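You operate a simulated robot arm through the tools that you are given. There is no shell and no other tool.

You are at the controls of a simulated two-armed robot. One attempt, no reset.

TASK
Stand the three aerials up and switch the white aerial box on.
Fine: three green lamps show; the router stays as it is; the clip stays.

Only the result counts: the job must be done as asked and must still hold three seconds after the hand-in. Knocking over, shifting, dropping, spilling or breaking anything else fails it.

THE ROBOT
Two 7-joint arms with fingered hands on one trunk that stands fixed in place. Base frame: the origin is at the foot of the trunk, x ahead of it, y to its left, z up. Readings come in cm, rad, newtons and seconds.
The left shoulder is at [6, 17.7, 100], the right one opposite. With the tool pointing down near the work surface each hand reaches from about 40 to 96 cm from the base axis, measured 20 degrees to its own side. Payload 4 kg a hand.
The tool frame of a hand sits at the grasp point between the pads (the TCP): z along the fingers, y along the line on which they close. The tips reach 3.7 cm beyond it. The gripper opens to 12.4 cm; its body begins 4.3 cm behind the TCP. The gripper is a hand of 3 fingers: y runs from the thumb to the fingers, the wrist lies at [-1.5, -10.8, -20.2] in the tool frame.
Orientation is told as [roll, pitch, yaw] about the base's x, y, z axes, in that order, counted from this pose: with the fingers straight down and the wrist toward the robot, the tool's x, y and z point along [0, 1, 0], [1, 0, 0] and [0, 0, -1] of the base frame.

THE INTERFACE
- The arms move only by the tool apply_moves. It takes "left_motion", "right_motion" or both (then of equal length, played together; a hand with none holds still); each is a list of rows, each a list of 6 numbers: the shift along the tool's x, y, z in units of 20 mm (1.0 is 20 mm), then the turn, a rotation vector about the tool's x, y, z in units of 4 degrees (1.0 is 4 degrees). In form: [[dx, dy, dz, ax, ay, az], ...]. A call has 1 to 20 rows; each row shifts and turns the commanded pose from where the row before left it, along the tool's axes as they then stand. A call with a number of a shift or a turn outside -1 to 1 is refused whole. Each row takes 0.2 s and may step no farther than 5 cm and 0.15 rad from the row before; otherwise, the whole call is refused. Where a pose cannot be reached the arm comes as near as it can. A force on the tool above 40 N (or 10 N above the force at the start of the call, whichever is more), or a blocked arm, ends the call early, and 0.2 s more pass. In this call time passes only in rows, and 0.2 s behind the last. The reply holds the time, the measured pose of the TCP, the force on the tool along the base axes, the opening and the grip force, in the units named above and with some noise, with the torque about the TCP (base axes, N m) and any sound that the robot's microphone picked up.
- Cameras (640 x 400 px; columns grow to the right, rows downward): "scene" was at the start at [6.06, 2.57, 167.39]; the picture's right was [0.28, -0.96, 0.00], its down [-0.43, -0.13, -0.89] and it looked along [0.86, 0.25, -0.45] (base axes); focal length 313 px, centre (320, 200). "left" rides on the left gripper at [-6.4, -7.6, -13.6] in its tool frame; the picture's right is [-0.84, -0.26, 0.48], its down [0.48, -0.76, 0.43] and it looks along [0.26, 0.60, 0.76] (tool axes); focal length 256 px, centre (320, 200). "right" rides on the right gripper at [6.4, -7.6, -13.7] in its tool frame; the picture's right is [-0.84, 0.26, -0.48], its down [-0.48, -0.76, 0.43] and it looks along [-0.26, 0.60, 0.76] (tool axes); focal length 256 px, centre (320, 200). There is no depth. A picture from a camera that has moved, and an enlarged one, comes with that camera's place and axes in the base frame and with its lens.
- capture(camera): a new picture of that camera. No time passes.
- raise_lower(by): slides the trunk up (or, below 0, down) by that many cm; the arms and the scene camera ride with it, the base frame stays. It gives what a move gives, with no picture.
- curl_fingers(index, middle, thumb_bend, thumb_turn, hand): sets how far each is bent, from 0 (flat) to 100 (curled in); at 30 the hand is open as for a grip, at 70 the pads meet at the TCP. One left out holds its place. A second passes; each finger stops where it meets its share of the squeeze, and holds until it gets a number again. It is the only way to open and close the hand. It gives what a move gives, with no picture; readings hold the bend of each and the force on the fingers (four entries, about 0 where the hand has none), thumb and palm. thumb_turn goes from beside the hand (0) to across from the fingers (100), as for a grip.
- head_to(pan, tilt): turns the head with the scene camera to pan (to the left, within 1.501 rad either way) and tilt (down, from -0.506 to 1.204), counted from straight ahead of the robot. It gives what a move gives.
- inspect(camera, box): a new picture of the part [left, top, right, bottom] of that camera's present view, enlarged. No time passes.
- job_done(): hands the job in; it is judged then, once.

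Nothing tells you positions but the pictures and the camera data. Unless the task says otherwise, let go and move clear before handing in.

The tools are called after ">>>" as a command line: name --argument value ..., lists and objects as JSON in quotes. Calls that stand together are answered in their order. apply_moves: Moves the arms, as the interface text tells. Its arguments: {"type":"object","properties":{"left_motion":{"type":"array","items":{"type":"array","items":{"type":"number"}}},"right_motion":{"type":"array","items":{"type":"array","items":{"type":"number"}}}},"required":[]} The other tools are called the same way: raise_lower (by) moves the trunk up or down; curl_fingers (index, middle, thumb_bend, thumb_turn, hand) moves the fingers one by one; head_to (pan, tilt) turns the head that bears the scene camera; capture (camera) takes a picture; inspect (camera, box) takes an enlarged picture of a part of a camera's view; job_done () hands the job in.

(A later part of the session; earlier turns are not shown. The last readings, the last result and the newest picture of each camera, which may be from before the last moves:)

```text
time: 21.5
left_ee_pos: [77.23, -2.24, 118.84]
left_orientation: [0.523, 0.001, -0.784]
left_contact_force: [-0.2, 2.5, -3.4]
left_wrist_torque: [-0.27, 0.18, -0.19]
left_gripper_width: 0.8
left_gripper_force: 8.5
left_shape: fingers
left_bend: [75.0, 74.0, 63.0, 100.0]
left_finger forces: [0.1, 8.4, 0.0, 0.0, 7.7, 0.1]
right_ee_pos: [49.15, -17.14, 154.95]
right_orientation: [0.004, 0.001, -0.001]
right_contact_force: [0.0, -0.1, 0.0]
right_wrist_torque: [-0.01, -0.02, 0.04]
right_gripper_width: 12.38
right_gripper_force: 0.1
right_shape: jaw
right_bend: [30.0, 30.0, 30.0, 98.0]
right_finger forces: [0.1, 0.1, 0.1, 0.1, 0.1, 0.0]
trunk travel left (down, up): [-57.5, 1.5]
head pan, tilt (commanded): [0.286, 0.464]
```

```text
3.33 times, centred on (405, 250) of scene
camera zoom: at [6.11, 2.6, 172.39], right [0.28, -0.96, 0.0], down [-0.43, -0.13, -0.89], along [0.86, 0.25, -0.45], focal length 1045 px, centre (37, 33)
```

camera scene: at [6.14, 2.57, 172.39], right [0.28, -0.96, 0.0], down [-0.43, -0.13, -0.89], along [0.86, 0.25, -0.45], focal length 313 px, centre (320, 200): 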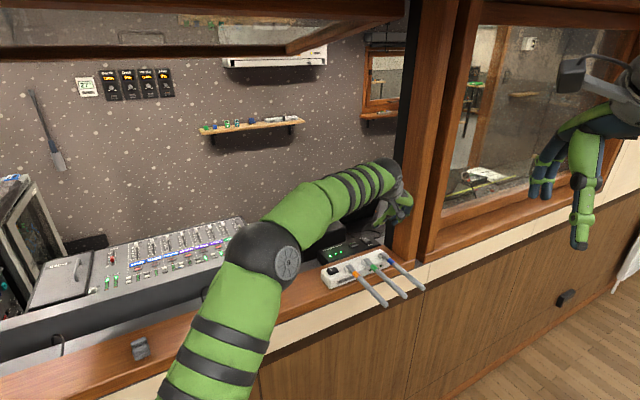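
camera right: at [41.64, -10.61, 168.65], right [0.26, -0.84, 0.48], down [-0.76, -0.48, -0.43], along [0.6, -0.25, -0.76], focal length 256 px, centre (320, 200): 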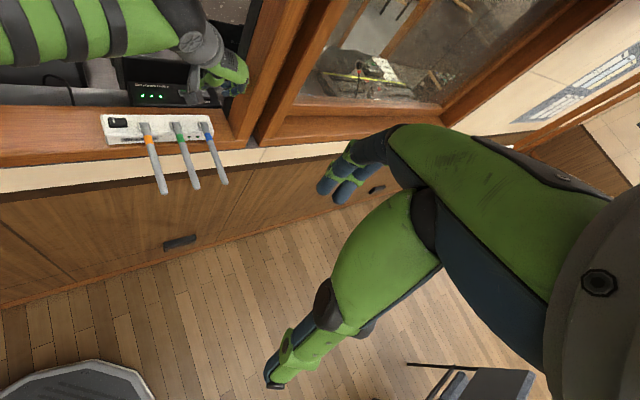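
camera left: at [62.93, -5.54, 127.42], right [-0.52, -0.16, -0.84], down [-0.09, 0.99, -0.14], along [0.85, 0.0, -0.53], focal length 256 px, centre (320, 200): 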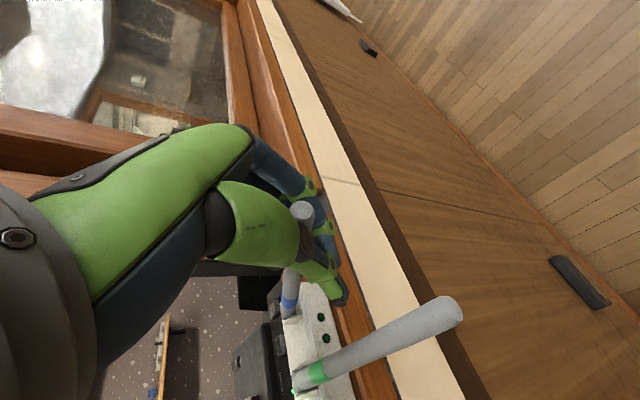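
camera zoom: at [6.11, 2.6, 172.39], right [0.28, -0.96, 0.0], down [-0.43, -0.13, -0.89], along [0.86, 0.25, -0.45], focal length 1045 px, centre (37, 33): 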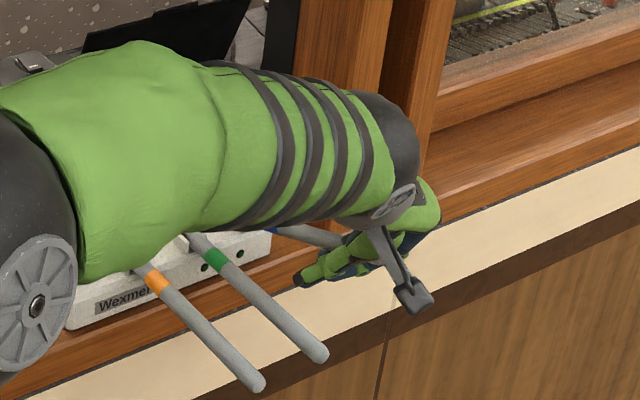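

The blue aerial is coming up with only a few newtons of resistance. I'll carry on along the arc.

>>> apply_moves --left_motion '[[0.382, 0, -0.3175, 0, 0, 0], [0.4055, 0, -0.2865, 0, 0, 0], [0.427, 0, -0.254, 0, 0, 0], [0.4455, 0, -0.2195, 0, 0, 0], [0.461, 0, -0.184, 0, 0, 0], [0.474, 0, -0.147, 0, 0, 0]]'

>>> capture --camera "left"

>>> inspect --camera "scene" --box '[350, 150, 460, 310]'

```text
time: 22.9
left_ee_pos: [79.35, -0.18, 123.97]
left_orientation: [0.523, -0.001, -0.788]
left_contact_force: [0.3, -0.8, 0.0]
left_wrist_torque: [-0.02, -0.01, -0.02]
left_gripper_width: 0.75
left_gripper_force: 0.1
left_shape: fingers
left_bend: [75.0, 76.0, 64.0, 100.0]
left_finger forces: [0.0, 0.1, 0.0, 0.0, 0.1, 0.0]
right_ee_pos: [49.08, -17.0, 154.91]
right_orientation: [0.002, 0.0, 0.001]
right_contact_force: [0.9, 0.8, -0.4]
right_wrist_torque: [-0.03, -0.01, -0.02]
right_gripper_width: 12.38
right_gripper_force: 0.1
right_shape: jaw
right_bend: [30.0, 30.0, 30.0, 98.0]
right_finger forces: [0.0, 0.1, 0.0, 0.1, 0.0, 0.0]
trunk travel left (down, up): [-57.5, 1.5]
head pan, tilt (commanded): [0.286, 0.464]
```

```text
taken
camera left: at [65.14, -3.46, 132.57], right [-0.52, -0.16, -0.84], down [-0.09, 0.99, -0.13], along [0.85, 0.0, -0.53], focal length 256 px, centre (320, 200)
```

left: 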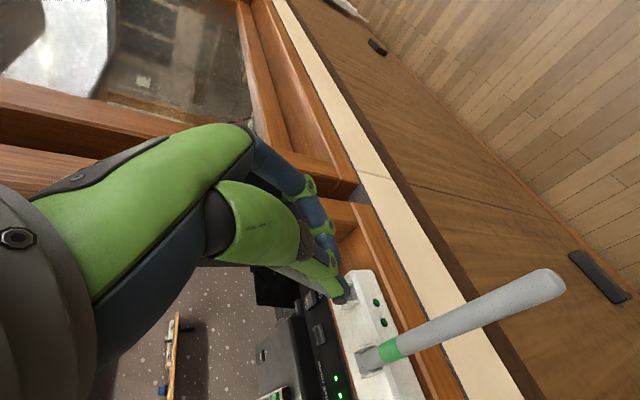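

```text
2.50 times, centred on (405, 230) of scene
camera zoom: at [6.09, 2.58, 172.39], right [0.28, -0.96, 0.0], down [-0.43, -0.13, -0.89], along [0.86, 0.25, -0.45], focal length 784 px, centre (108, 125)
```

zoom: 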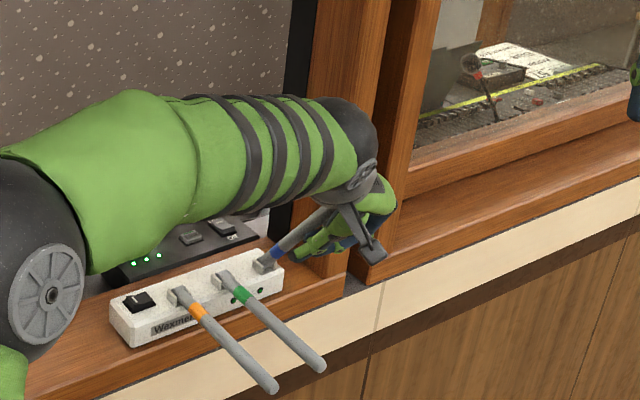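

The grip force has dropped to nothing: the aerial slipped from the pads at about 40°, though it seems to still be raised. Let me look closely.

>>> inspect --camera "left" --box '[230, 120, 430, 330]'

>>> inspect --camera "scene" --box '[400, 210, 470, 270]'

>>> inspect --camera "right" --box '[130, 60, 280, 180]'

```text
1.90 times, centred on (330, 225) of left
camera zoom: at [65.14, -3.46, 132.57], right [-0.52, -0.16, -0.84], down [-0.09, 0.99, -0.13], along [0.85, 0.0, -0.53], focal length 488 px, centre (301, 152)
```

zoom: 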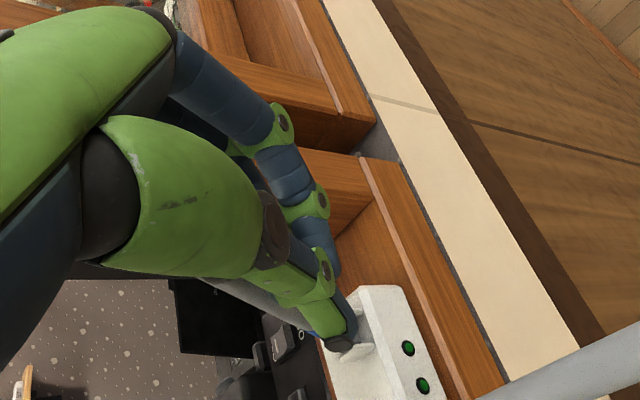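

```text
6.67 times, centred on (435, 240) of scene
camera zoom: at [6.09, 2.58, 172.39], right [0.28, -0.96, 0.0], down [-0.43, -0.13, -0.89], along [0.86, 0.25, -0.45], focal length 2089 px, centre (-447, -67)
```

zoom: 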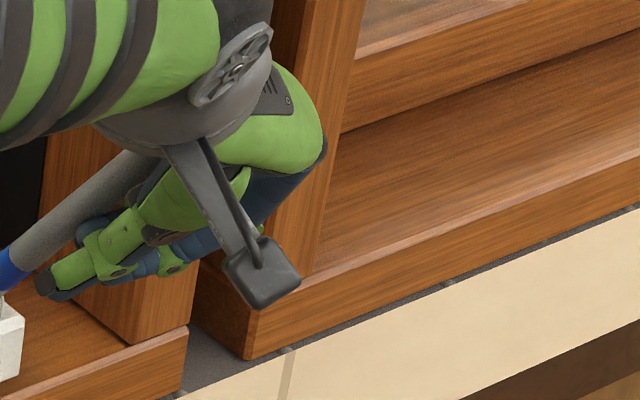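

```text
3.33 times, centred on (205, 120) of right
camera zoom: at [41.58, -10.61, 168.67], right [0.26, -0.84, 0.48], down [-0.76, -0.48, -0.43], along [0.6, -0.25, -0.76], focal length 853 px, centre (703, 467)
```

zoom: 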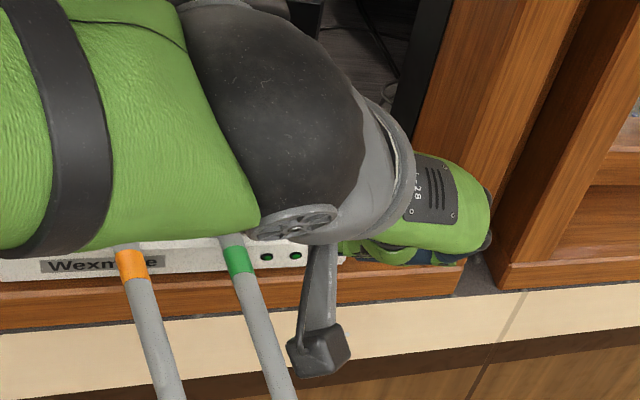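

The blue aerial has slipped to the far side of the closed fingers and holds itself at about 55°, so the hinge has friction. The closed hand now sits on its near side, so I'll go on along the arc, pushing it upright and checking the angle.

>>> apply_moves --left_motion '[[0.484, 0, -0.1095, 0, 0, 0], [0.4915, 0, -0.0715, 0, 0, 0], [0.4955, 0, -0.0325, 0, 0, 0], [0.4965, 0, 0.007, 0, 0, 0]]'

>>> inspect --camera "left" --box '[180, 120, 430, 350]'

>>> inspect --camera "scene" --box '[340, 170, 450, 290]'

>>> inspect --camera "right" --box '[130, 40, 280, 160]'

```text
time: 23.9
left_ee_pos: [81.6, 2.28, 126.34]
left_orientation: [0.525, 0.0, -0.786]
left_contact_force: [-0.5, -1.2, -0.6]
left_wrist_torque: [-0.03, 0.01, -0.02]
left_gripper_width: 0.77
left_gripper_force: 0.0
left_shape: fingers
left_bend: [75.0, 76.0, 64.0, 100.0]
left_finger forces: [0.0, 0.2, 0.1, 0.0, 0.0, 0.0]
right_ee_pos: [49.14, -17.01, 154.97]
right_orientation: [0.004, 0.001, 0.0]
right_contact_force: [-0.9, 0.3, 0.4]
right_wrist_torque: [0.01, -0.05, -0.01]
right_gripper_width: 12.35
right_gripper_force: 0.2
right_shape: jaw
right_bend: [30.0, 30.0, 30.0, 98.0]
right_finger forces: [0.1, 0.0, 0.1, 0.0, 0.1, 0.0]
trunk travel left (down, up): [-57.5, 1.5]
head pan, tilt (commanded): [0.286, 0.464]
```

```text
1.74 times, centred on (305, 235) of left
camera zoom: at [67.41, -1.22, 134.84], right [-0.52, -0.16, -0.84], down [-0.09, 0.99, -0.13], along [0.85, 0.0, -0.53], focal length 445 px, centre (346, 139)
```

zoom: 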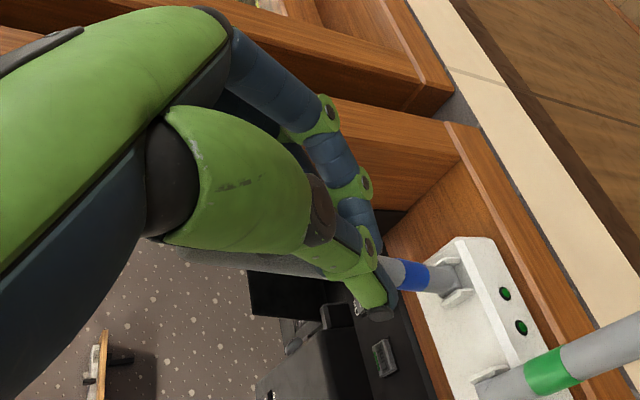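

```text
3.33 times, centred on (395, 230) of scene
camera zoom: at [6.09, 2.58, 172.39], right [0.28, -0.96, 0.0], down [-0.43, -0.13, -0.89], along [0.86, 0.25, -0.45], focal length 1045 px, centre (70, 100)
```

zoom: 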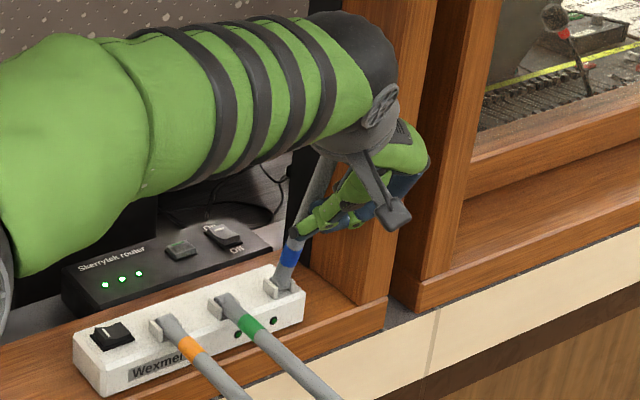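

```text
3.33 times, centred on (205, 100) of right
camera zoom: at [41.58, -10.61, 168.66], right [0.26, -0.84, 0.48], down [-0.76, -0.48, -0.43], along [0.6, -0.25, -0.76], focal length 853 px, centre (703, 533)
```

zoom: 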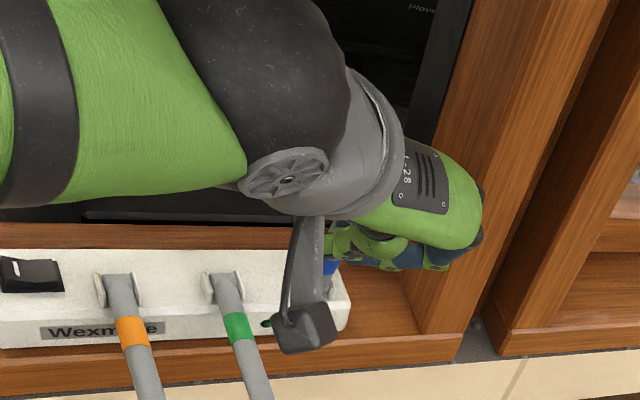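

Blue is now at about 78° with hardly any force. Two or three more small steps should bring it upright; I'll check after two.

>>> apply_moves --left_motion '[[0.4945, 0, 0.0455, 0, 0, 0], [0.4895, 0, 0.084, 0, 0, 0]]'

>>> inspect --camera "left" --box '[180, 120, 430, 350]'

>>> inspect --camera "scene" --box '[340, 170, 450, 290]'

```text
time: 24.5
left_ee_pos: [83.0, 3.48, 126.96]
left_orientation: [0.525, 0.001, -0.786]
left_contact_force: [-0.7, 0.4, -0.6]
left_wrist_torque: [0.04, 0.02, 0.01]
left_gripper_width: 0.76
left_gripper_force: 0.0
left_shape: fingers
left_bend: [75.0, 76.0, 64.0, 100.0]
left_finger forces: [0.0, 0.0, 0.1, 0.0, 0.0, 0.1]
right_ee_pos: [49.07, -17.06, 155.01]
right_orientation: [0.003, 0.0, 0.001]
right_contact_force: [-0.2, 0.6, -0.3]
right_wrist_torque: [0.0, 0.02, 0.0]
right_gripper_width: 12.37
right_gripper_force: 0.0
right_shape: jaw
right_bend: [30.0, 30.0, 30.0, 98.0]
right_finger forces: [0.0, 0.1, 0.0, 0.1, 0.0, 0.0]
trunk travel left (down, up): [-57.5, 1.5]
head pan, tilt (commanded): [0.286, 0.464]
```

```text
1.74 times, centred on (305, 235) of left
camera zoom: at [68.68, 0.17, 135.51], right [-0.52, -0.16, -0.84], down [-0.09, 0.99, -0.14], along [0.85, 0.0, -0.53], focal length 445 px, centre (346, 139)
```

zoom: 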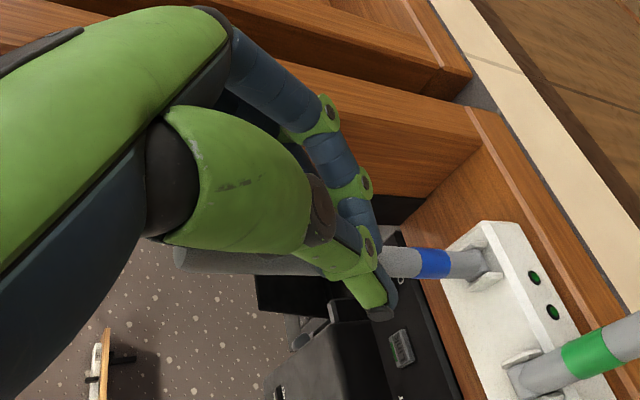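

```text
3.33 times, centred on (395, 230) of scene
camera zoom: at [6.08, 2.58, 172.39], right [0.28, -0.96, 0.0], down [-0.43, -0.13, -0.89], along [0.86, 0.25, -0.45], focal length 1045 px, centre (70, 100)
```

zoom: 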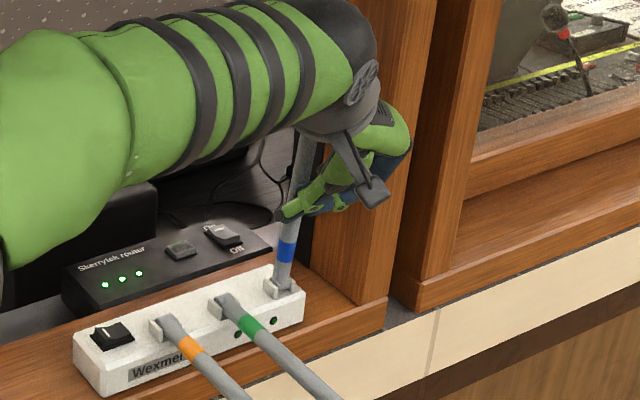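

Blue stands at about 86°. One more small push of about 3.5° to bring it to vertical.

>>> apply_moves --left_motion '[[0.2, 0, 0.05, 0, 0, 0], [0.19, 0, 0.05, 0, 0, 0]]'

>>> inspect --camera "left" --box '[180, 120, 430, 350]'

>>> inspect --camera "scene" --box '[340, 170, 450, 290]'

```text
time: 25.1
left_ee_pos: [83.44, 4.09, 127.16]
left_orientation: [0.524, 0.001, -0.786]
left_contact_force: [0.1, 0.3, -0.2]
left_wrist_torque: [-0.01, -0.02, 0.03]
left_gripper_width: 0.76
left_gripper_force: 0.1
left_shape: fingers
left_bend: [75.0, 76.0, 64.0, 100.0]
left_finger forces: [0.0, 0.1, 0.0, 0.1, 0.0, 0.1]
right_ee_pos: [49.05, -17.04, 155.02]
right_orientation: [0.001, 0.0, -0.001]
right_contact_force: [0.2, -0.2, -0.8]
right_wrist_torque: [-0.01, 0.02, 0.01]
right_gripper_width: 12.36
right_gripper_force: 0.0
right_shape: jaw
right_bend: [30.0, 30.0, 30.0, 98.0]
right_finger forces: [0.0, 0.0, 0.0, 0.0, 0.0, 0.1]
trunk travel left (down, up): [-57.5, 1.5]
head pan, tilt (commanded): [0.286, 0.464]
```

```text
1.74 times, centred on (305, 235) of left
camera zoom: at [69.17, 0.72, 135.79], right [-0.52, -0.16, -0.84], down [-0.09, 0.99, -0.13], along [0.85, 0.0, -0.53], focal length 445 px, centre (346, 139)
```

zoom: 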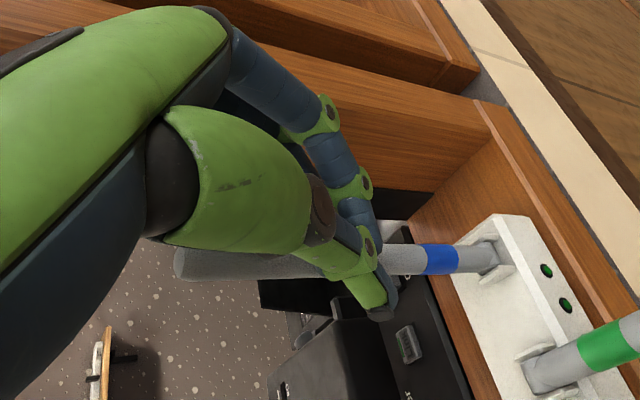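

```text
3.33 times, centred on (395, 230) of scene
camera zoom: at [6.07, 2.57, 172.39], right [0.28, -0.96, 0.0], down [-0.43, -0.13, -0.89], along [0.86, 0.25, -0.45], focal length 1045 px, centre (70, 100)
```

zoom: 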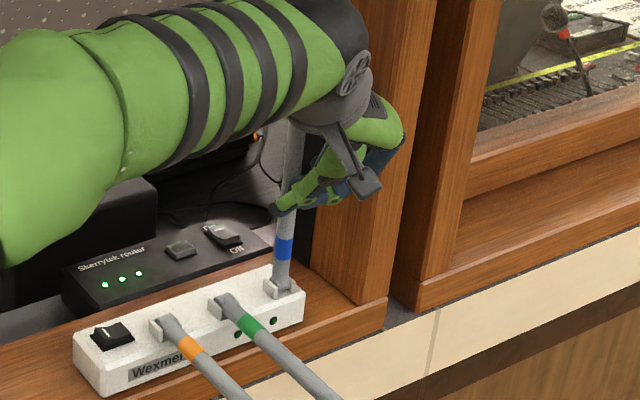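

Blue now looks vertical from both views. I'll back the hand straight off toward the robot and see that it stays.

>>> apply_moves --left_motion '[[-0.433, 0, -0.25, 0, 0, 0], [-0.433, 0, -0.25, 0, 0, 0], [-0.866, 0, -0.5, 0, 0, 0], [-0.866, 0, -0.5, 0, 0, 0], [-0.866, 0, -0.5, 0, 0, 0]]'

>>> capture --camera "left"

>>> inspect --camera "scene" --box '[330, 170, 450, 290]'

>>> inspect --camera "right" --box '[100, 40, 280, 200]'

```text
time: 26.3
left_ee_pos: [77.59, -1.77, 127.27]
left_orientation: [0.524, 0.0, -0.785]
left_contact_force: [-0.1, 0.0, 0.1]
left_wrist_torque: [0.02, -0.03, 0.01]
left_gripper_width: 0.77
left_gripper_force: 0.1
left_shape: fingers
left_bend: [75.0, 76.0, 64.0, 100.0]
left_finger forces: [0.0, 0.0, 0.0, 0.0, 0.1, 0.0]
right_ee_pos: [49.16, -17.16, 154.9]
right_orientation: [0.002, 0.0, 0.0]
right_contact_force: [-0.3, 0.5, 0.4]
right_wrist_torque: [-0.03, -0.02, 0.01]
right_gripper_width: 12.37
right_gripper_force: 0.1
right_shape: jaw
right_bend: [30.0, 30.0, 30.0, 98.0]
right_finger forces: [0.1, 0.0, 0.0, 0.1, 0.0, 0.1]
trunk travel left (down, up): [-57.5, 1.5]
head pan, tilt (commanded): [0.286, 0.464]
```

```text
taken
camera left: at [63.44, -4.98, 135.75], right [-0.52, -0.16, -0.84], down [-0.09, 0.99, -0.13], along [0.85, 0.0, -0.53], focal length 256 px, centre (320, 200)
```

left: 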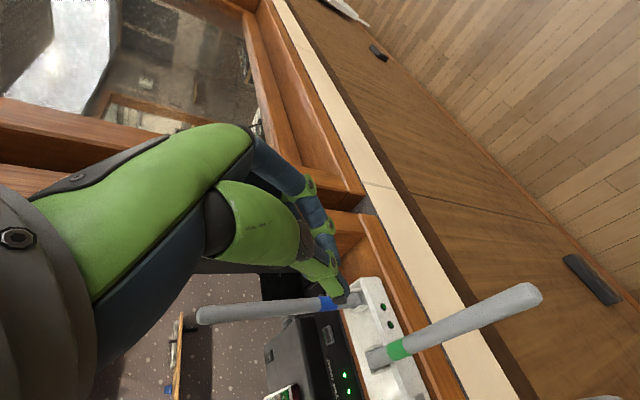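

```text
3.33 times, centred on (390, 230) of scene
camera zoom: at [6.01, 2.5, 172.4], right [0.28, -0.96, 0.0], down [-0.43, -0.13, -0.89], along [0.86, 0.25, -0.45], focal length 1045 px, centre (87, 100)
```

zoom: 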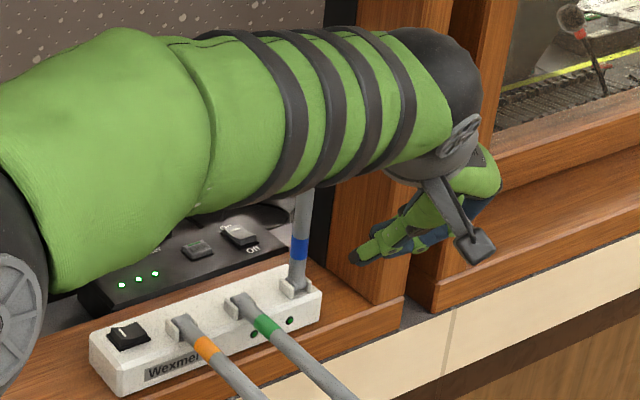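

```text
2.50 times, centred on (190, 120) of right
camera zoom: at [41.51, -10.68, 168.68], right [0.26, -0.84, 0.48], down [-0.76, -0.48, -0.44], along [0.6, -0.25, -0.76], focal length 640 px, centre (645, 400)
```

zoom: 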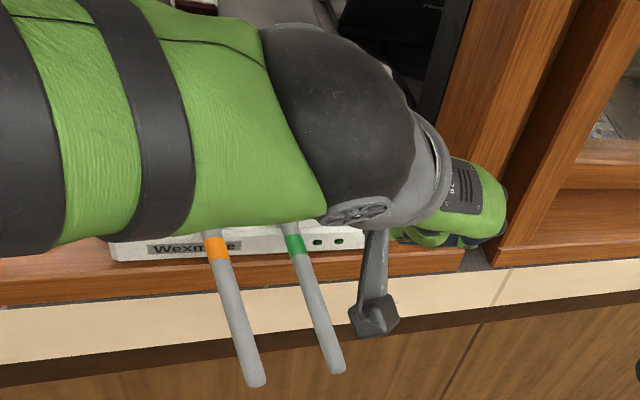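

Blue stays standing on its own. Next is green: I'll shift the hand left over it, at this safe height, and re-open to a narrow gap so the thumb fits between orange and green.

>>> apply_moves --left_motion '[[-0.13, -0.8125, -0.075, 0, 0, 0], [-0.13, -0.8125, -0.075, 0, 0, 0], [-0.13, -0.8125, -0.075, 0, 0, 0], [-0.13, -0.8125, -0.075, 0, 0, 0]]'

>>> curl_fingers --hand "left" --index 54 --middle 54 --thumb_bend 57

>>> capture --camera "left"

>>> inspect --camera "scene" --box '[320, 150, 460, 310]'

>>> inspect --camera "right" --box '[90, 30, 270, 200]'

```text
time: 27.3
left_ee_pos: [72.21, 2.13, 127.25]
left_orientation: [0.524, 0.001, -0.786]
left_contact_force: [0.0, 0.3, 0.0]
left_wrist_torque: [0.01, 0.02, 0.0]
left_gripper_width: 0.77
left_gripper_force: 0.0
left_shape: fingers
left_bend: [75.0, 76.0, 64.0, 100.0]
left_finger forces: [0.1, 0.0, 0.1, 0.1, 0.0, 0.0]
right_ee_pos: [49.09, -16.95, 154.95]
right_orientation: [0.0, 0.0, 0.001]
right_contact_force: [-0.3, -0.1, -0.5]
right_wrist_torque: [0.01, -0.01, -0.03]
right_gripper_width: 12.34
right_gripper_force: 0.0
right_shape: jaw
right_bend: [30.0, 30.0, 30.0, 98.0]
right_finger forces: [0.0, 0.0, 0.1, 0.0, 0.1, 0.0]
trunk travel left (down, up): [-57.5, 1.5]
head pan, tilt (commanded): [0.286, 0.464]
```

```text
time: 28.3
left_ee_pos: [72.37, 2.12, 127.34]
left_orientation: [0.523, 0.0, -0.785]
left_contact_force: [0.1, 0.1, 0.2]
left_wrist_torque: [-0.02, -0.02, 0.0]
left_gripper_width: 4.65
left_gripper_force: 0.1
left_shape: fingers
left_bend: [54.0, 54.0, 56.0, 100.0]
left_finger forces: [0.1, 0.0, 0.0, 0.0, 0.1, 0.1]
right_ee_pos: [49.1, -17.07, 154.91]
right_orientation: [0.003, 0.001, 0.001]
right_contact_force: [-0.4, 0.4, 0.4]
right_wrist_torque: [0.04, 0.01, -0.01]
right_gripper_width: 12.37
right_gripper_force: 0.1
right_shape: jaw
right_bend: [30.0, 30.0, 30.0, 98.0]
right_finger forces: [0.0, 0.1, 0.1, 0.0, 0.0, 0.0]
trunk travel left (down, up): [-57.5, 1.5]
head pan, tilt (commanded): [0.286, 0.464]
```

```text
taken
camera left: at [58.12, -1.14, 135.8], right [-0.52, -0.16, -0.84], down [-0.09, 0.99, -0.13], along [0.85, 0.0, -0.53], focal length 256 px, centre (320, 200)
```

left: 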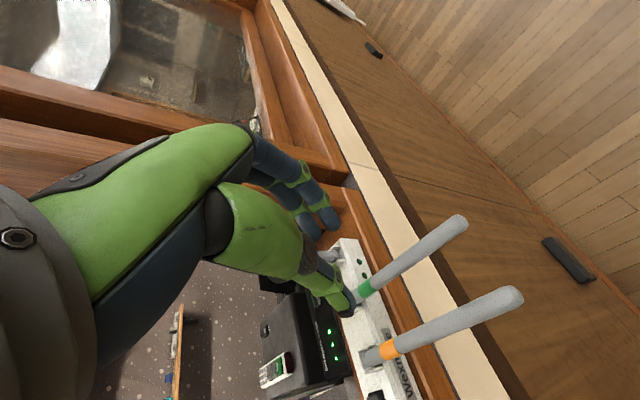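

```text
2.50 times, centred on (390, 230) of scene
camera zoom: at [6.08, 2.56, 172.39], right [0.28, -0.96, 0.0], down [-0.43, -0.13, -0.89], along [0.86, 0.25, -0.45], focal length 784 px, centre (145, 125)
```

zoom: 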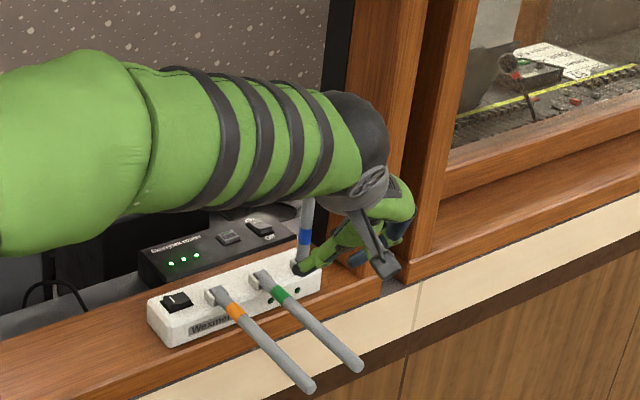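

```text
2.35 times, centred on (180, 115) of right
camera zoom: at [41.58, -10.62, 168.67], right [0.26, -0.84, 0.48], down [-0.76, -0.48, -0.43], along [0.6, -0.25, -0.76], focal length 602 px, centre (649, 400)
```

zoom: 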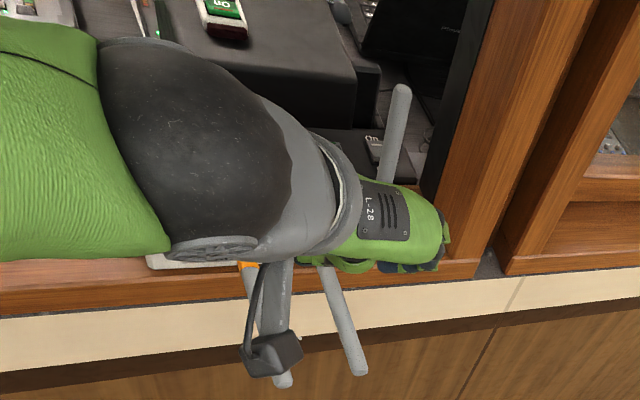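

Blue's tip is right over its hinge. The hand is now lined up over green, so I'll lower it to just above the aerial and check.

>>> apply_moves --left_motion '[[-0.415, 0, 0.719, 0, 0, 0], [-0.415, 0, 0.719, 0, 0, 0], [-0.415, 0, 0.719, 0, 0, 0], [-0.415, 0, 0.719, 0, 0, 0], [-0.415, 0, 0.719, 0, 0, 0]]'

>>> inspect --camera "left" --box '[260, 160, 500, 400]'

>>> inspect --camera "scene" --box '[340, 200, 460, 310]'

```text
time: 29.5
left_ee_pos: [72.3, 2.08, 118.87]
left_orientation: [0.523, -0.001, -0.785]
left_contact_force: [-0.2, -1.1, 0.4]
left_wrist_torque: [0.02, 0.02, -0.02]
left_gripper_width: 4.64
left_gripper_force: 0.0
left_shape: fingers
left_bend: [54.0, 54.0, 56.0, 100.0]
left_finger forces: [0.1, 0.0, 0.1, 0.0, 0.0, 0.1]
right_ee_pos: [49.17, -17.14, 154.9]
right_orientation: [0.003, 0.001, -0.002]
right_contact_force: [0.1, 0.5, -0.3]
right_wrist_torque: [0.01, 0.0, -0.02]
right_gripper_width: 12.36
right_gripper_force: 0.0
right_shape: jaw
right_bend: [30.0, 30.0, 30.0, 98.0]
right_finger forces: [0.0, 0.1, 0.1, 0.0, 0.0, 0.0]
trunk travel left (down, up): [-57.5, 1.5]
head pan, tilt (commanded): [0.286, 0.464]
```

```text
1.67 times, centred on (380, 280) of left
camera zoom: at [58.16, -1.25, 127.43], right [-0.52, -0.16, -0.84], down [-0.09, 0.99, -0.13], along [0.85, 0.0, -0.53], focal length 427 px, centre (220, 67)
```

zoom: 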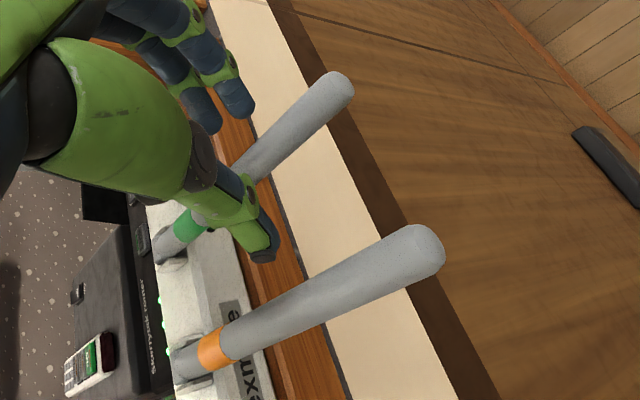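

```text
3.64 times, centred on (400, 255) of scene
camera zoom: at [6.1, 2.54, 172.39], right [0.28, -0.96, 0.0], down [-0.43, -0.13, -0.89], along [0.86, 0.25, -0.45], focal length 1140 px, centre (29, 0)
```

zoom: 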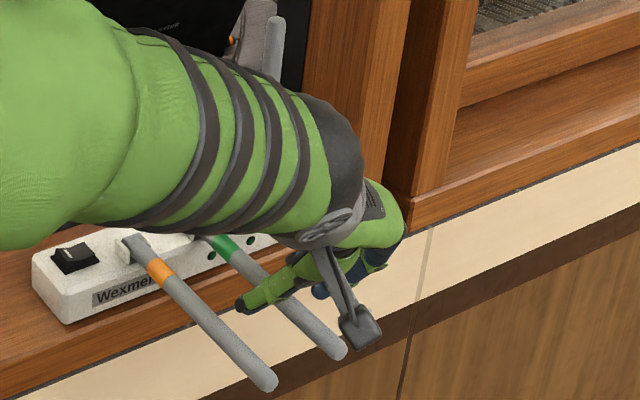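

The green aerial lies centred between thumb and fingers. I'll lower the last 4 cm and close.

>>> apply_moves --left_motion '[[-0.195, 0, 0.338, 0, 0, 0], [-0.195, 0, 0.338, 0, 0, 0], [-0.195, 0, 0.338, 0, 0, 0], [-0.195, 0, 0.338, 0, 0, 0], [-0.195, 0, 0.338, 0, 0, 0]]'

>>> curl_fingers --hand "left" --index 68 --middle 68 --thumb_bend 62

>>> inspect --camera "left" --box '[260, 160, 500, 400]'

```text
time: 30.7
left_ee_pos: [72.47, 1.97, 114.98]
left_orientation: [0.525, -0.001, -0.787]
left_contact_force: [-0.4, 0.4, -0.3]
left_wrist_torque: [0.0, -0.04, 0.01]
left_gripper_width: 4.66
left_gripper_force: 0.1
left_shape: fingers
left_bend: [54.0, 54.0, 56.0, 100.0]
left_finger forces: [0.1, 0.0, 0.0, 0.1, 0.0, 0.0]
right_ee_pos: [49.17, -17.11, 154.99]
right_orientation: [0.003, 0.0, 0.001]
right_contact_force: [-0.2, -0.2, -0.1]
right_wrist_torque: [-0.01, 0.01, 0.03]
right_gripper_width: 12.33
right_gripper_force: 0.1
right_shape: jaw
right_bend: [30.0, 30.0, 30.0, 98.0]
right_finger forces: [0.0, 0.0, 0.0, 0.0, 0.0, 0.0]
trunk travel left (down, up): [-57.5, 1.5]
head pan, tilt (commanded): [0.286, 0.464]
```

```text
time: 31.7
left_ee_pos: [72.41, 2.12, 115.12]
left_orientation: [0.523, -0.001, -0.785]
left_contact_force: [-1.0, 0.4, 0.6]
left_wrist_torque: [-0.05, 0.0, 0.03]
left_gripper_width: 1.69
left_gripper_force: 0.0
left_shape: fingers
left_bend: [68.0, 68.0, 62.0, 100.0]
left_finger forces: [0.0, 0.0, 0.1, 0.0, 0.1, 0.0]
right_ee_pos: [49.12, -17.06, 154.93]
right_orientation: [0.002, 0.0, -0.001]
right_contact_force: [0.0, 0.0, -0.4]
right_wrist_torque: [-0.03, 0.02, -0.02]
right_gripper_width: 12.39
right_gripper_force: 0.1
right_shape: jaw
right_bend: [30.0, 30.0, 30.0, 98.0]
right_finger forces: [0.1, 0.0, 0.1, 0.1, 0.1, 0.1]
trunk travel left (down, up): [-57.5, 1.5]
head pan, tilt (commanded): [0.286, 0.464]
```

```text
1.67 times, centred on (380, 280) of left
camera zoom: at [58.22, -1.28, 123.61], right [-0.52, -0.16, -0.84], down [-0.09, 0.99, -0.13], along [0.85, 0.0, -0.53], focal length 427 px, centre (220, 67)
```

zoom: 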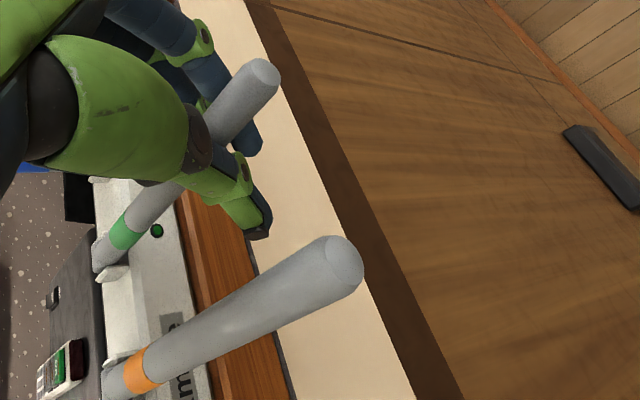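

Nothing touching yet, nicely centred. Closing further.

>>> curl_fingers --hand "left" --index 75 --middle 75 --thumb_bend 65

>>> inspect --camera "left" --box '[220, 120, 460, 360]'

```text
time: 32.7
left_ee_pos: [72.46, 2.16, 115.04]
left_orientation: [0.523, 0.0, -0.786]
left_contact_force: [-0.4, 1.6, -1.0]
left_wrist_torque: [-0.02, 0.04, -0.04]
left_gripper_width: 0.64
left_gripper_force: 4.1
left_shape: fingers
left_bend: [74.0, 74.0, 64.0, 100.0]
left_finger forces: [0.0, 3.8, 0.1, 0.0, 4.0, 0.0]
right_ee_pos: [49.14, -17.11, 154.89]
right_orientation: [0.002, -0.001, -0.001]
right_contact_force: [0.5, 0.2, -0.3]
right_wrist_torque: [0.01, -0.02, 0.0]
right_gripper_width: 12.36
right_gripper_force: 0.1
right_shape: jaw
right_bend: [30.0, 30.0, 30.0, 98.0]
right_finger forces: [0.0, 0.0, 0.0, 0.0, 0.1, 0.0]
trunk travel left (down, up): [-57.5, 1.5]
head pan, tilt (commanded): [0.286, 0.464]
```

```text
1.67 times, centred on (340, 240) of left
camera zoom: at [58.23, -1.25, 123.6], right [-0.52, -0.16, -0.84], down [-0.09, 0.99, -0.13], along [0.85, 0.0, -0.53], focal length 427 px, centre (287, 133)
```

zoom: 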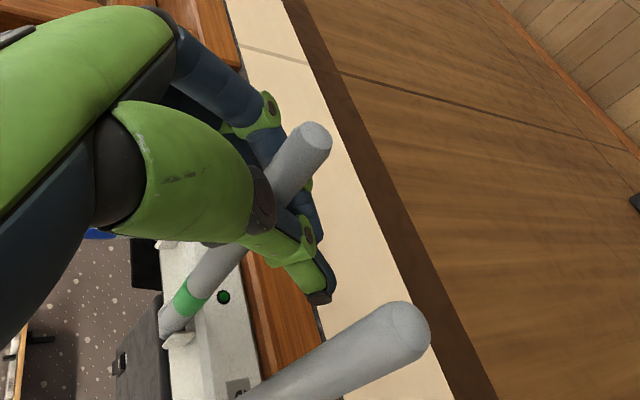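

>>> curl_fingers --hand "left" --index 78 --middle 78 --thumb_bend 67

```text
time: 33.7
left_ee_pos: [72.43, 2.16, 115.04]
left_orientation: [0.524, 0.0, -0.786]
left_contact_force: [-1.3, 2.9, -0.7]
left_wrist_torque: [-0.08, 0.08, -0.1]
left_gripper_width: 0.8
left_gripper_force: 6.3
left_shape: fingers
left_bend: [76.0, 76.0, 65.0, 100.0]
left_finger forces: [0.0, 6.6, 0.0, 0.0, 6.9, 0.1]
right_ee_pos: [49.15, -17.03, 154.86]
right_orientation: [0.002, 0.0, 0.0]
right_contact_force: [-0.3, -0.6, -0.3]
right_wrist_torque: [-0.02, -0.03, 0.01]
right_gripper_width: 12.34
right_gripper_force: 0.1
right_shape: jaw
right_bend: [30.0, 30.0, 30.0, 98.0]
right_finger forces: [0.1, 0.0, 0.0, 0.1, 0.1, 0.0]
trunk travel left (down, up): [-57.5, 1.5]
head pan, tilt (commanded): [0.286, 0.464]
```

The green aerial is held with about 6.5 N. Lifting it along the same arc.

>>> apply_moves --left_motion '[[0.26, 0, -0.41, 0, 0, 0], [0.29, 0, -0.388, 0, 0, 0], [0.32, 0, -0.363, 0, 0, 0], [0.347, 0, -0.338, 0, 0, 0], [0.372, 0, -0.309, 0, 0, 0], [0.395, 0, -0.279, 0, 0, 0]]'

>>> inspect --camera "left" --box '[200, 120, 440, 360]'

>>> inspect --camera "scene" --box '[340, 180, 460, 300]'

```text
time: 35.1
left_ee_pos: [73.17, 3.06, 120.74]
left_orientation: [0.524, -0.001, -0.786]
left_contact_force: [-1.0, 2.5, -1.0]
left_wrist_torque: [-0.07, -0.05, -0.04]
left_gripper_width: 0.81
left_gripper_force: 1.3
left_shape: fingers
left_bend: [76.0, 77.0, 65.0, 100.0]
left_finger forces: [0.0, 0.0, 0.0, 0.1, 2.5, 0.0]
right_ee_pos: [49.11, -17.1, 155.02]
right_orientation: [0.002, 0.0, -0.001]
right_contact_force: [0.6, 0.1, -0.4]
right_wrist_torque: [0.0, 0.0, -0.01]
right_gripper_width: 12.34
right_gripper_force: 0.1
right_shape: jaw
right_bend: [30.0, 30.0, 30.0, 98.0]
right_finger forces: [0.0, 0.1, 0.1, 0.0, 0.0, 0.1]
trunk travel left (down, up): [-57.5, 1.5]
head pan, tilt (commanded): [0.286, 0.464]
```

```text
1.67 times, centred on (320, 240) of left
camera zoom: at [59.0, -0.29, 129.22], right [-0.52, -0.16, -0.84], down [-0.09, 0.99, -0.14], along [0.85, 0.0, -0.53], focal length 427 px, centre (320, 133)
```

zoom: 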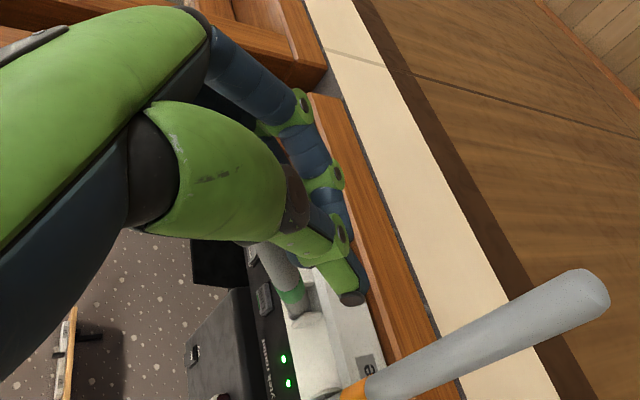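

```text
3.33 times, centred on (400, 240) of scene
camera zoom: at [6.04, 2.58, 172.4], right [0.28, -0.96, 0.0], down [-0.43, -0.13, -0.89], along [0.86, 0.25, -0.45], focal length 1045 px, centre (53, 67)
```

zoom: 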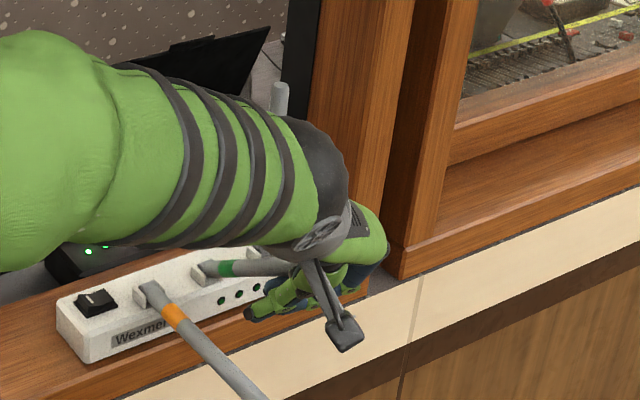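

Same as before: the aerial has ridden onto the far side of the pinched fingers and is being carried up; all three box lamps are visible and dark. I'll continue the arc.

>>> apply_moves --left_motion '[[0.427, 0, -0.254, 0, 0, 0], [0.4455, 0, -0.2195, 0, 0, 0], [0.461, 0, -0.184, 0, 0, 0], [0.474, 0, -0.147, 0, 0, 0], [0.484, 0, -0.1095, 0, 0, 0], [0.4915, 0, -0.0715, 0, 0, 0]]'

>>> inspect --camera "left" --box '[200, 120, 440, 360]'

>>> inspect --camera "scene" --box '[330, 170, 450, 290]'

```text
time: 36.5
left_ee_pos: [76.01, 5.81, 125.13]
left_orientation: [0.524, 0.002, -0.788]
left_contact_force: [-0.3, 0.2, -0.7]
left_wrist_torque: [0.0, 0.02, 0.03]
left_gripper_width: 0.75
left_gripper_force: 0.1
left_shape: fingers
left_bend: [76.0, 77.0, 65.0, 100.0]
left_finger forces: [0.0, 0.0, 0.1, 0.1, 0.1, 0.0]
right_ee_pos: [49.24, -17.1, 154.92]
right_orientation: [0.002, 0.0, 0.001]
right_contact_force: [0.3, 0.2, 0.0]
right_wrist_torque: [0.02, 0.0, 0.0]
right_gripper_width: 12.36
right_gripper_force: 0.0
right_shape: jaw
right_bend: [30.0, 30.0, 30.0, 98.0]
right_finger forces: [0.1, 0.0, 0.1, 0.0, 0.0, 0.1]
trunk travel left (down, up): [-57.5, 1.5]
head pan, tilt (commanded): [0.286, 0.464]
```

```text
1.67 times, centred on (320, 240) of left
camera zoom: at [61.86, 2.52, 133.65], right [-0.52, -0.16, -0.84], down [-0.09, 0.99, -0.13], along [0.85, 0.0, -0.53], focal length 427 px, centre (320, 133)
```

zoom: 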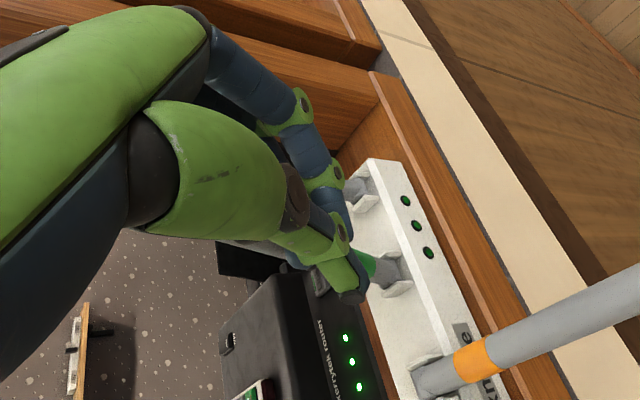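

```text
3.33 times, centred on (390, 230) of scene
camera zoom: at [6.08, 2.58, 172.39], right [0.28, -0.96, 0.0], down [-0.43, -0.13, -0.89], along [0.86, 0.25, -0.45], focal length 1045 px, centre (87, 100)
```

zoom: 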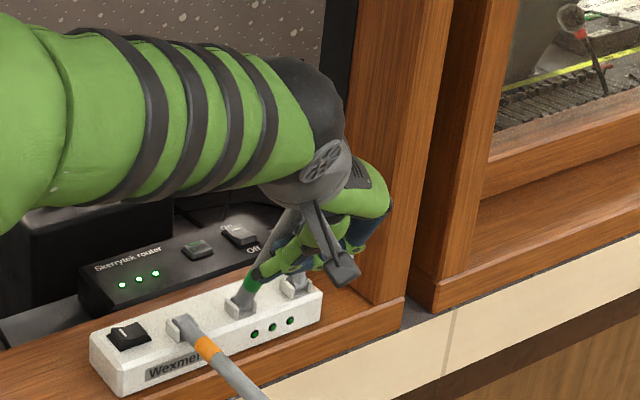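

Green is at roughly 67°. A few more steps up the arc, then I'll judge the angle.

>>> apply_moves --left_motion '[[0.42, 0, -0.04, 0, 0, 0], [0.42, 0, -0.02, 0, 0, 0], [0.42, 0, 0.01, 0, 0, 0], [0.42, 0, 0.04, 0, 0, 0]]'

>>> inspect --camera "left" --box '[180, 100, 440, 360]'

>>> inspect --camera "scene" --box '[330, 150, 450, 290]'

>>> inspect --camera "right" --box '[90, 20, 270, 180]'

```text
time: 37.5
left_ee_pos: [78.12, 7.87, 126.73]
left_orientation: [0.525, 0.0, -0.786]
left_contact_force: [-0.3, -0.1, 0.1]
left_wrist_torque: [-0.02, 0.03, -0.05]
left_gripper_width: 0.76
left_gripper_force: 0.0
left_shape: fingers
left_bend: [76.0, 77.0, 65.0, 100.0]
left_finger forces: [0.1, 0.0, 0.0, 0.0, 0.0, 0.0]
right_ee_pos: [49.1, -17.01, 154.97]
right_orientation: [0.001, 0.001, 0.0]
right_contact_force: [-0.5, -0.2, -0.3]
right_wrist_torque: [-0.01, -0.02, 0.02]
right_gripper_width: 12.37
right_gripper_force: 0.1
right_shape: jaw
right_bend: [30.0, 30.0, 30.0, 98.0]
right_finger forces: [0.0, 0.0, 0.1, 0.0, 0.0, 0.0]
trunk travel left (down, up): [-57.5, 1.5]
head pan, tilt (commanded): [0.286, 0.464]
```

```text
1.54 times, centred on (310, 230) of left
camera zoom: at [63.91, 4.45, 135.39], right [-0.52, -0.16, -0.84], down [-0.09, 0.99, -0.13], along [0.85, 0.0, -0.53], focal length 394 px, centre (335, 154)
```

zoom: 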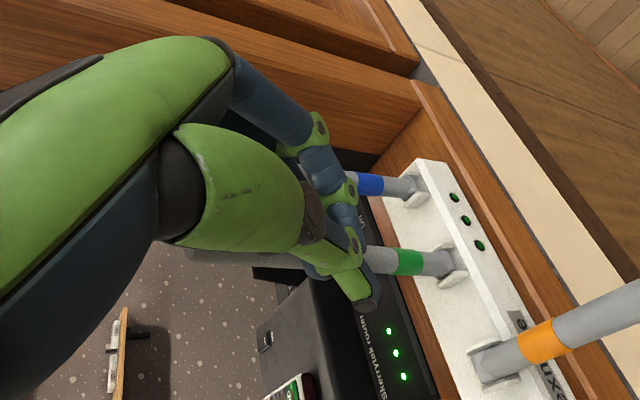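

```text
2.86 times, centred on (390, 220) of scene
camera zoom: at [6.09, 2.58, 172.39], right [0.28, -0.96, 0.0], down [-0.43, -0.13, -0.89], along [0.86, 0.25, -0.45], focal length 895 px, centre (120, 143)
```

zoom: 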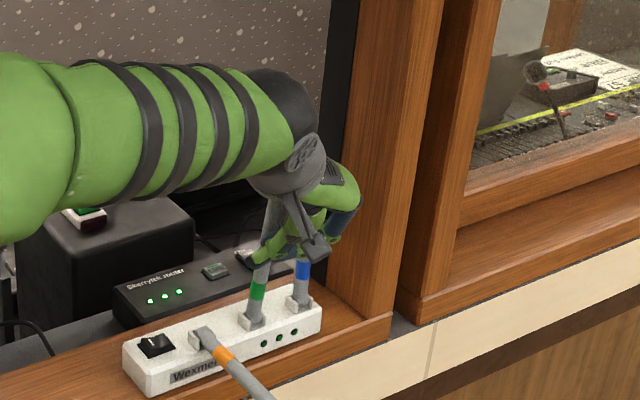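

```text
2.50 times, centred on (180, 100) of right
camera zoom: at [41.59, -10.6, 168.66], right [0.26, -0.84, 0.48], down [-0.76, -0.48, -0.43], along [0.6, -0.25, -0.76], focal length 640 px, centre (670, 450)
```

zoom: 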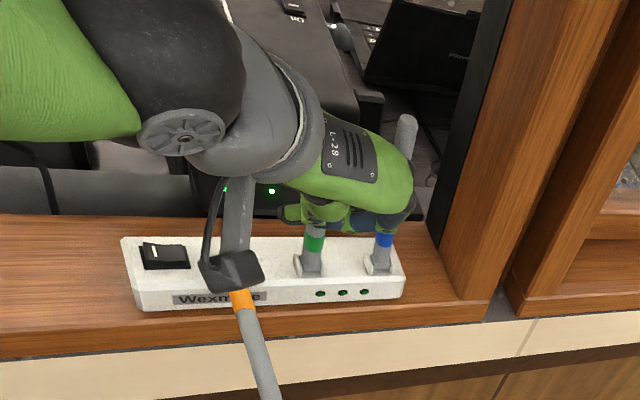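

Blue is undisturbed, with over a centimetre to the knuckles. Green stands at about 81°; I'll give it most of the remaining 9°.

>>> apply_moves --left_motion '[[0.25, 0, 0.05, 0, 0, 0], [0.25, 0, 0.065, 0, 0, 0], [0.25, 0, 0.075, 0, 0, 0]]'

>>> inspect --camera "left" --box '[180, 100, 440, 360]'

>>> inspect --camera "scene" --box '[330, 150, 450, 290]'

>>> inspect --camera "right" --box '[90, 20, 270, 180]'

```text
time: 38.3
left_ee_pos: [79.16, 8.78, 127.19]
left_orientation: [0.523, 0.0, -0.786]
left_contact_force: [-0.1, 0.7, 0.9]
left_wrist_torque: [0.02, 0.02, 0.02]
left_gripper_width: 0.77
left_gripper_force: 0.0
left_shape: fingers
left_bend: [76.0, 77.0, 65.0, 100.0]
left_finger forces: [0.0, 0.0, 0.0, 0.1, 0.0, 0.0]
right_ee_pos: [49.19, -17.19, 154.94]
right_orientation: [0.002, 0.001, -0.001]
right_contact_force: [0.0, 0.2, 0.2]
right_wrist_torque: [-0.02, 0.0, -0.02]
right_gripper_width: 12.37
right_gripper_force: 0.1
right_shape: jaw
right_bend: [30.0, 30.0, 30.0, 98.0]
right_finger forces: [0.0, 0.1, 0.1, 0.0, 0.0, 0.0]
trunk travel left (down, up): [-57.5, 1.5]
head pan, tilt (commanded): [0.286, 0.464]
```

```text
1.54 times, centred on (310, 230) of left
camera zoom: at [64.9, 5.47, 135.81], right [-0.52, -0.16, -0.84], down [-0.09, 0.99, -0.14], along [0.85, 0.0, -0.53], focal length 394 px, centre (335, 154)
```

zoom: 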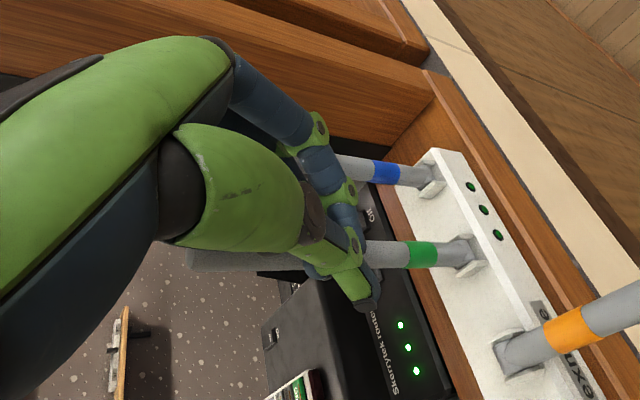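

```text
2.86 times, centred on (390, 220) of scene
camera zoom: at [6.09, 2.58, 172.39], right [0.28, -0.96, 0.0], down [-0.43, -0.13, -0.89], along [0.86, 0.25, -0.45], focal length 895 px, centre (120, 143)
```

zoom: 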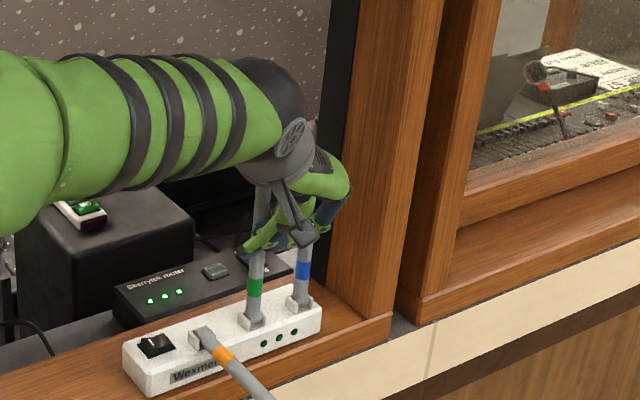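

```text
2.50 times, centred on (180, 100) of right
camera zoom: at [41.59, -10.6, 168.66], right [0.26, -0.84, 0.48], down [-0.76, -0.48, -0.43], along [0.6, -0.25, -0.76], focal length 640 px, centre (670, 450)
```

zoom: 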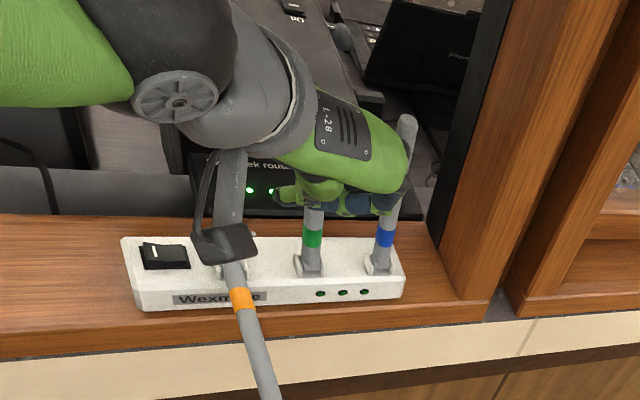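

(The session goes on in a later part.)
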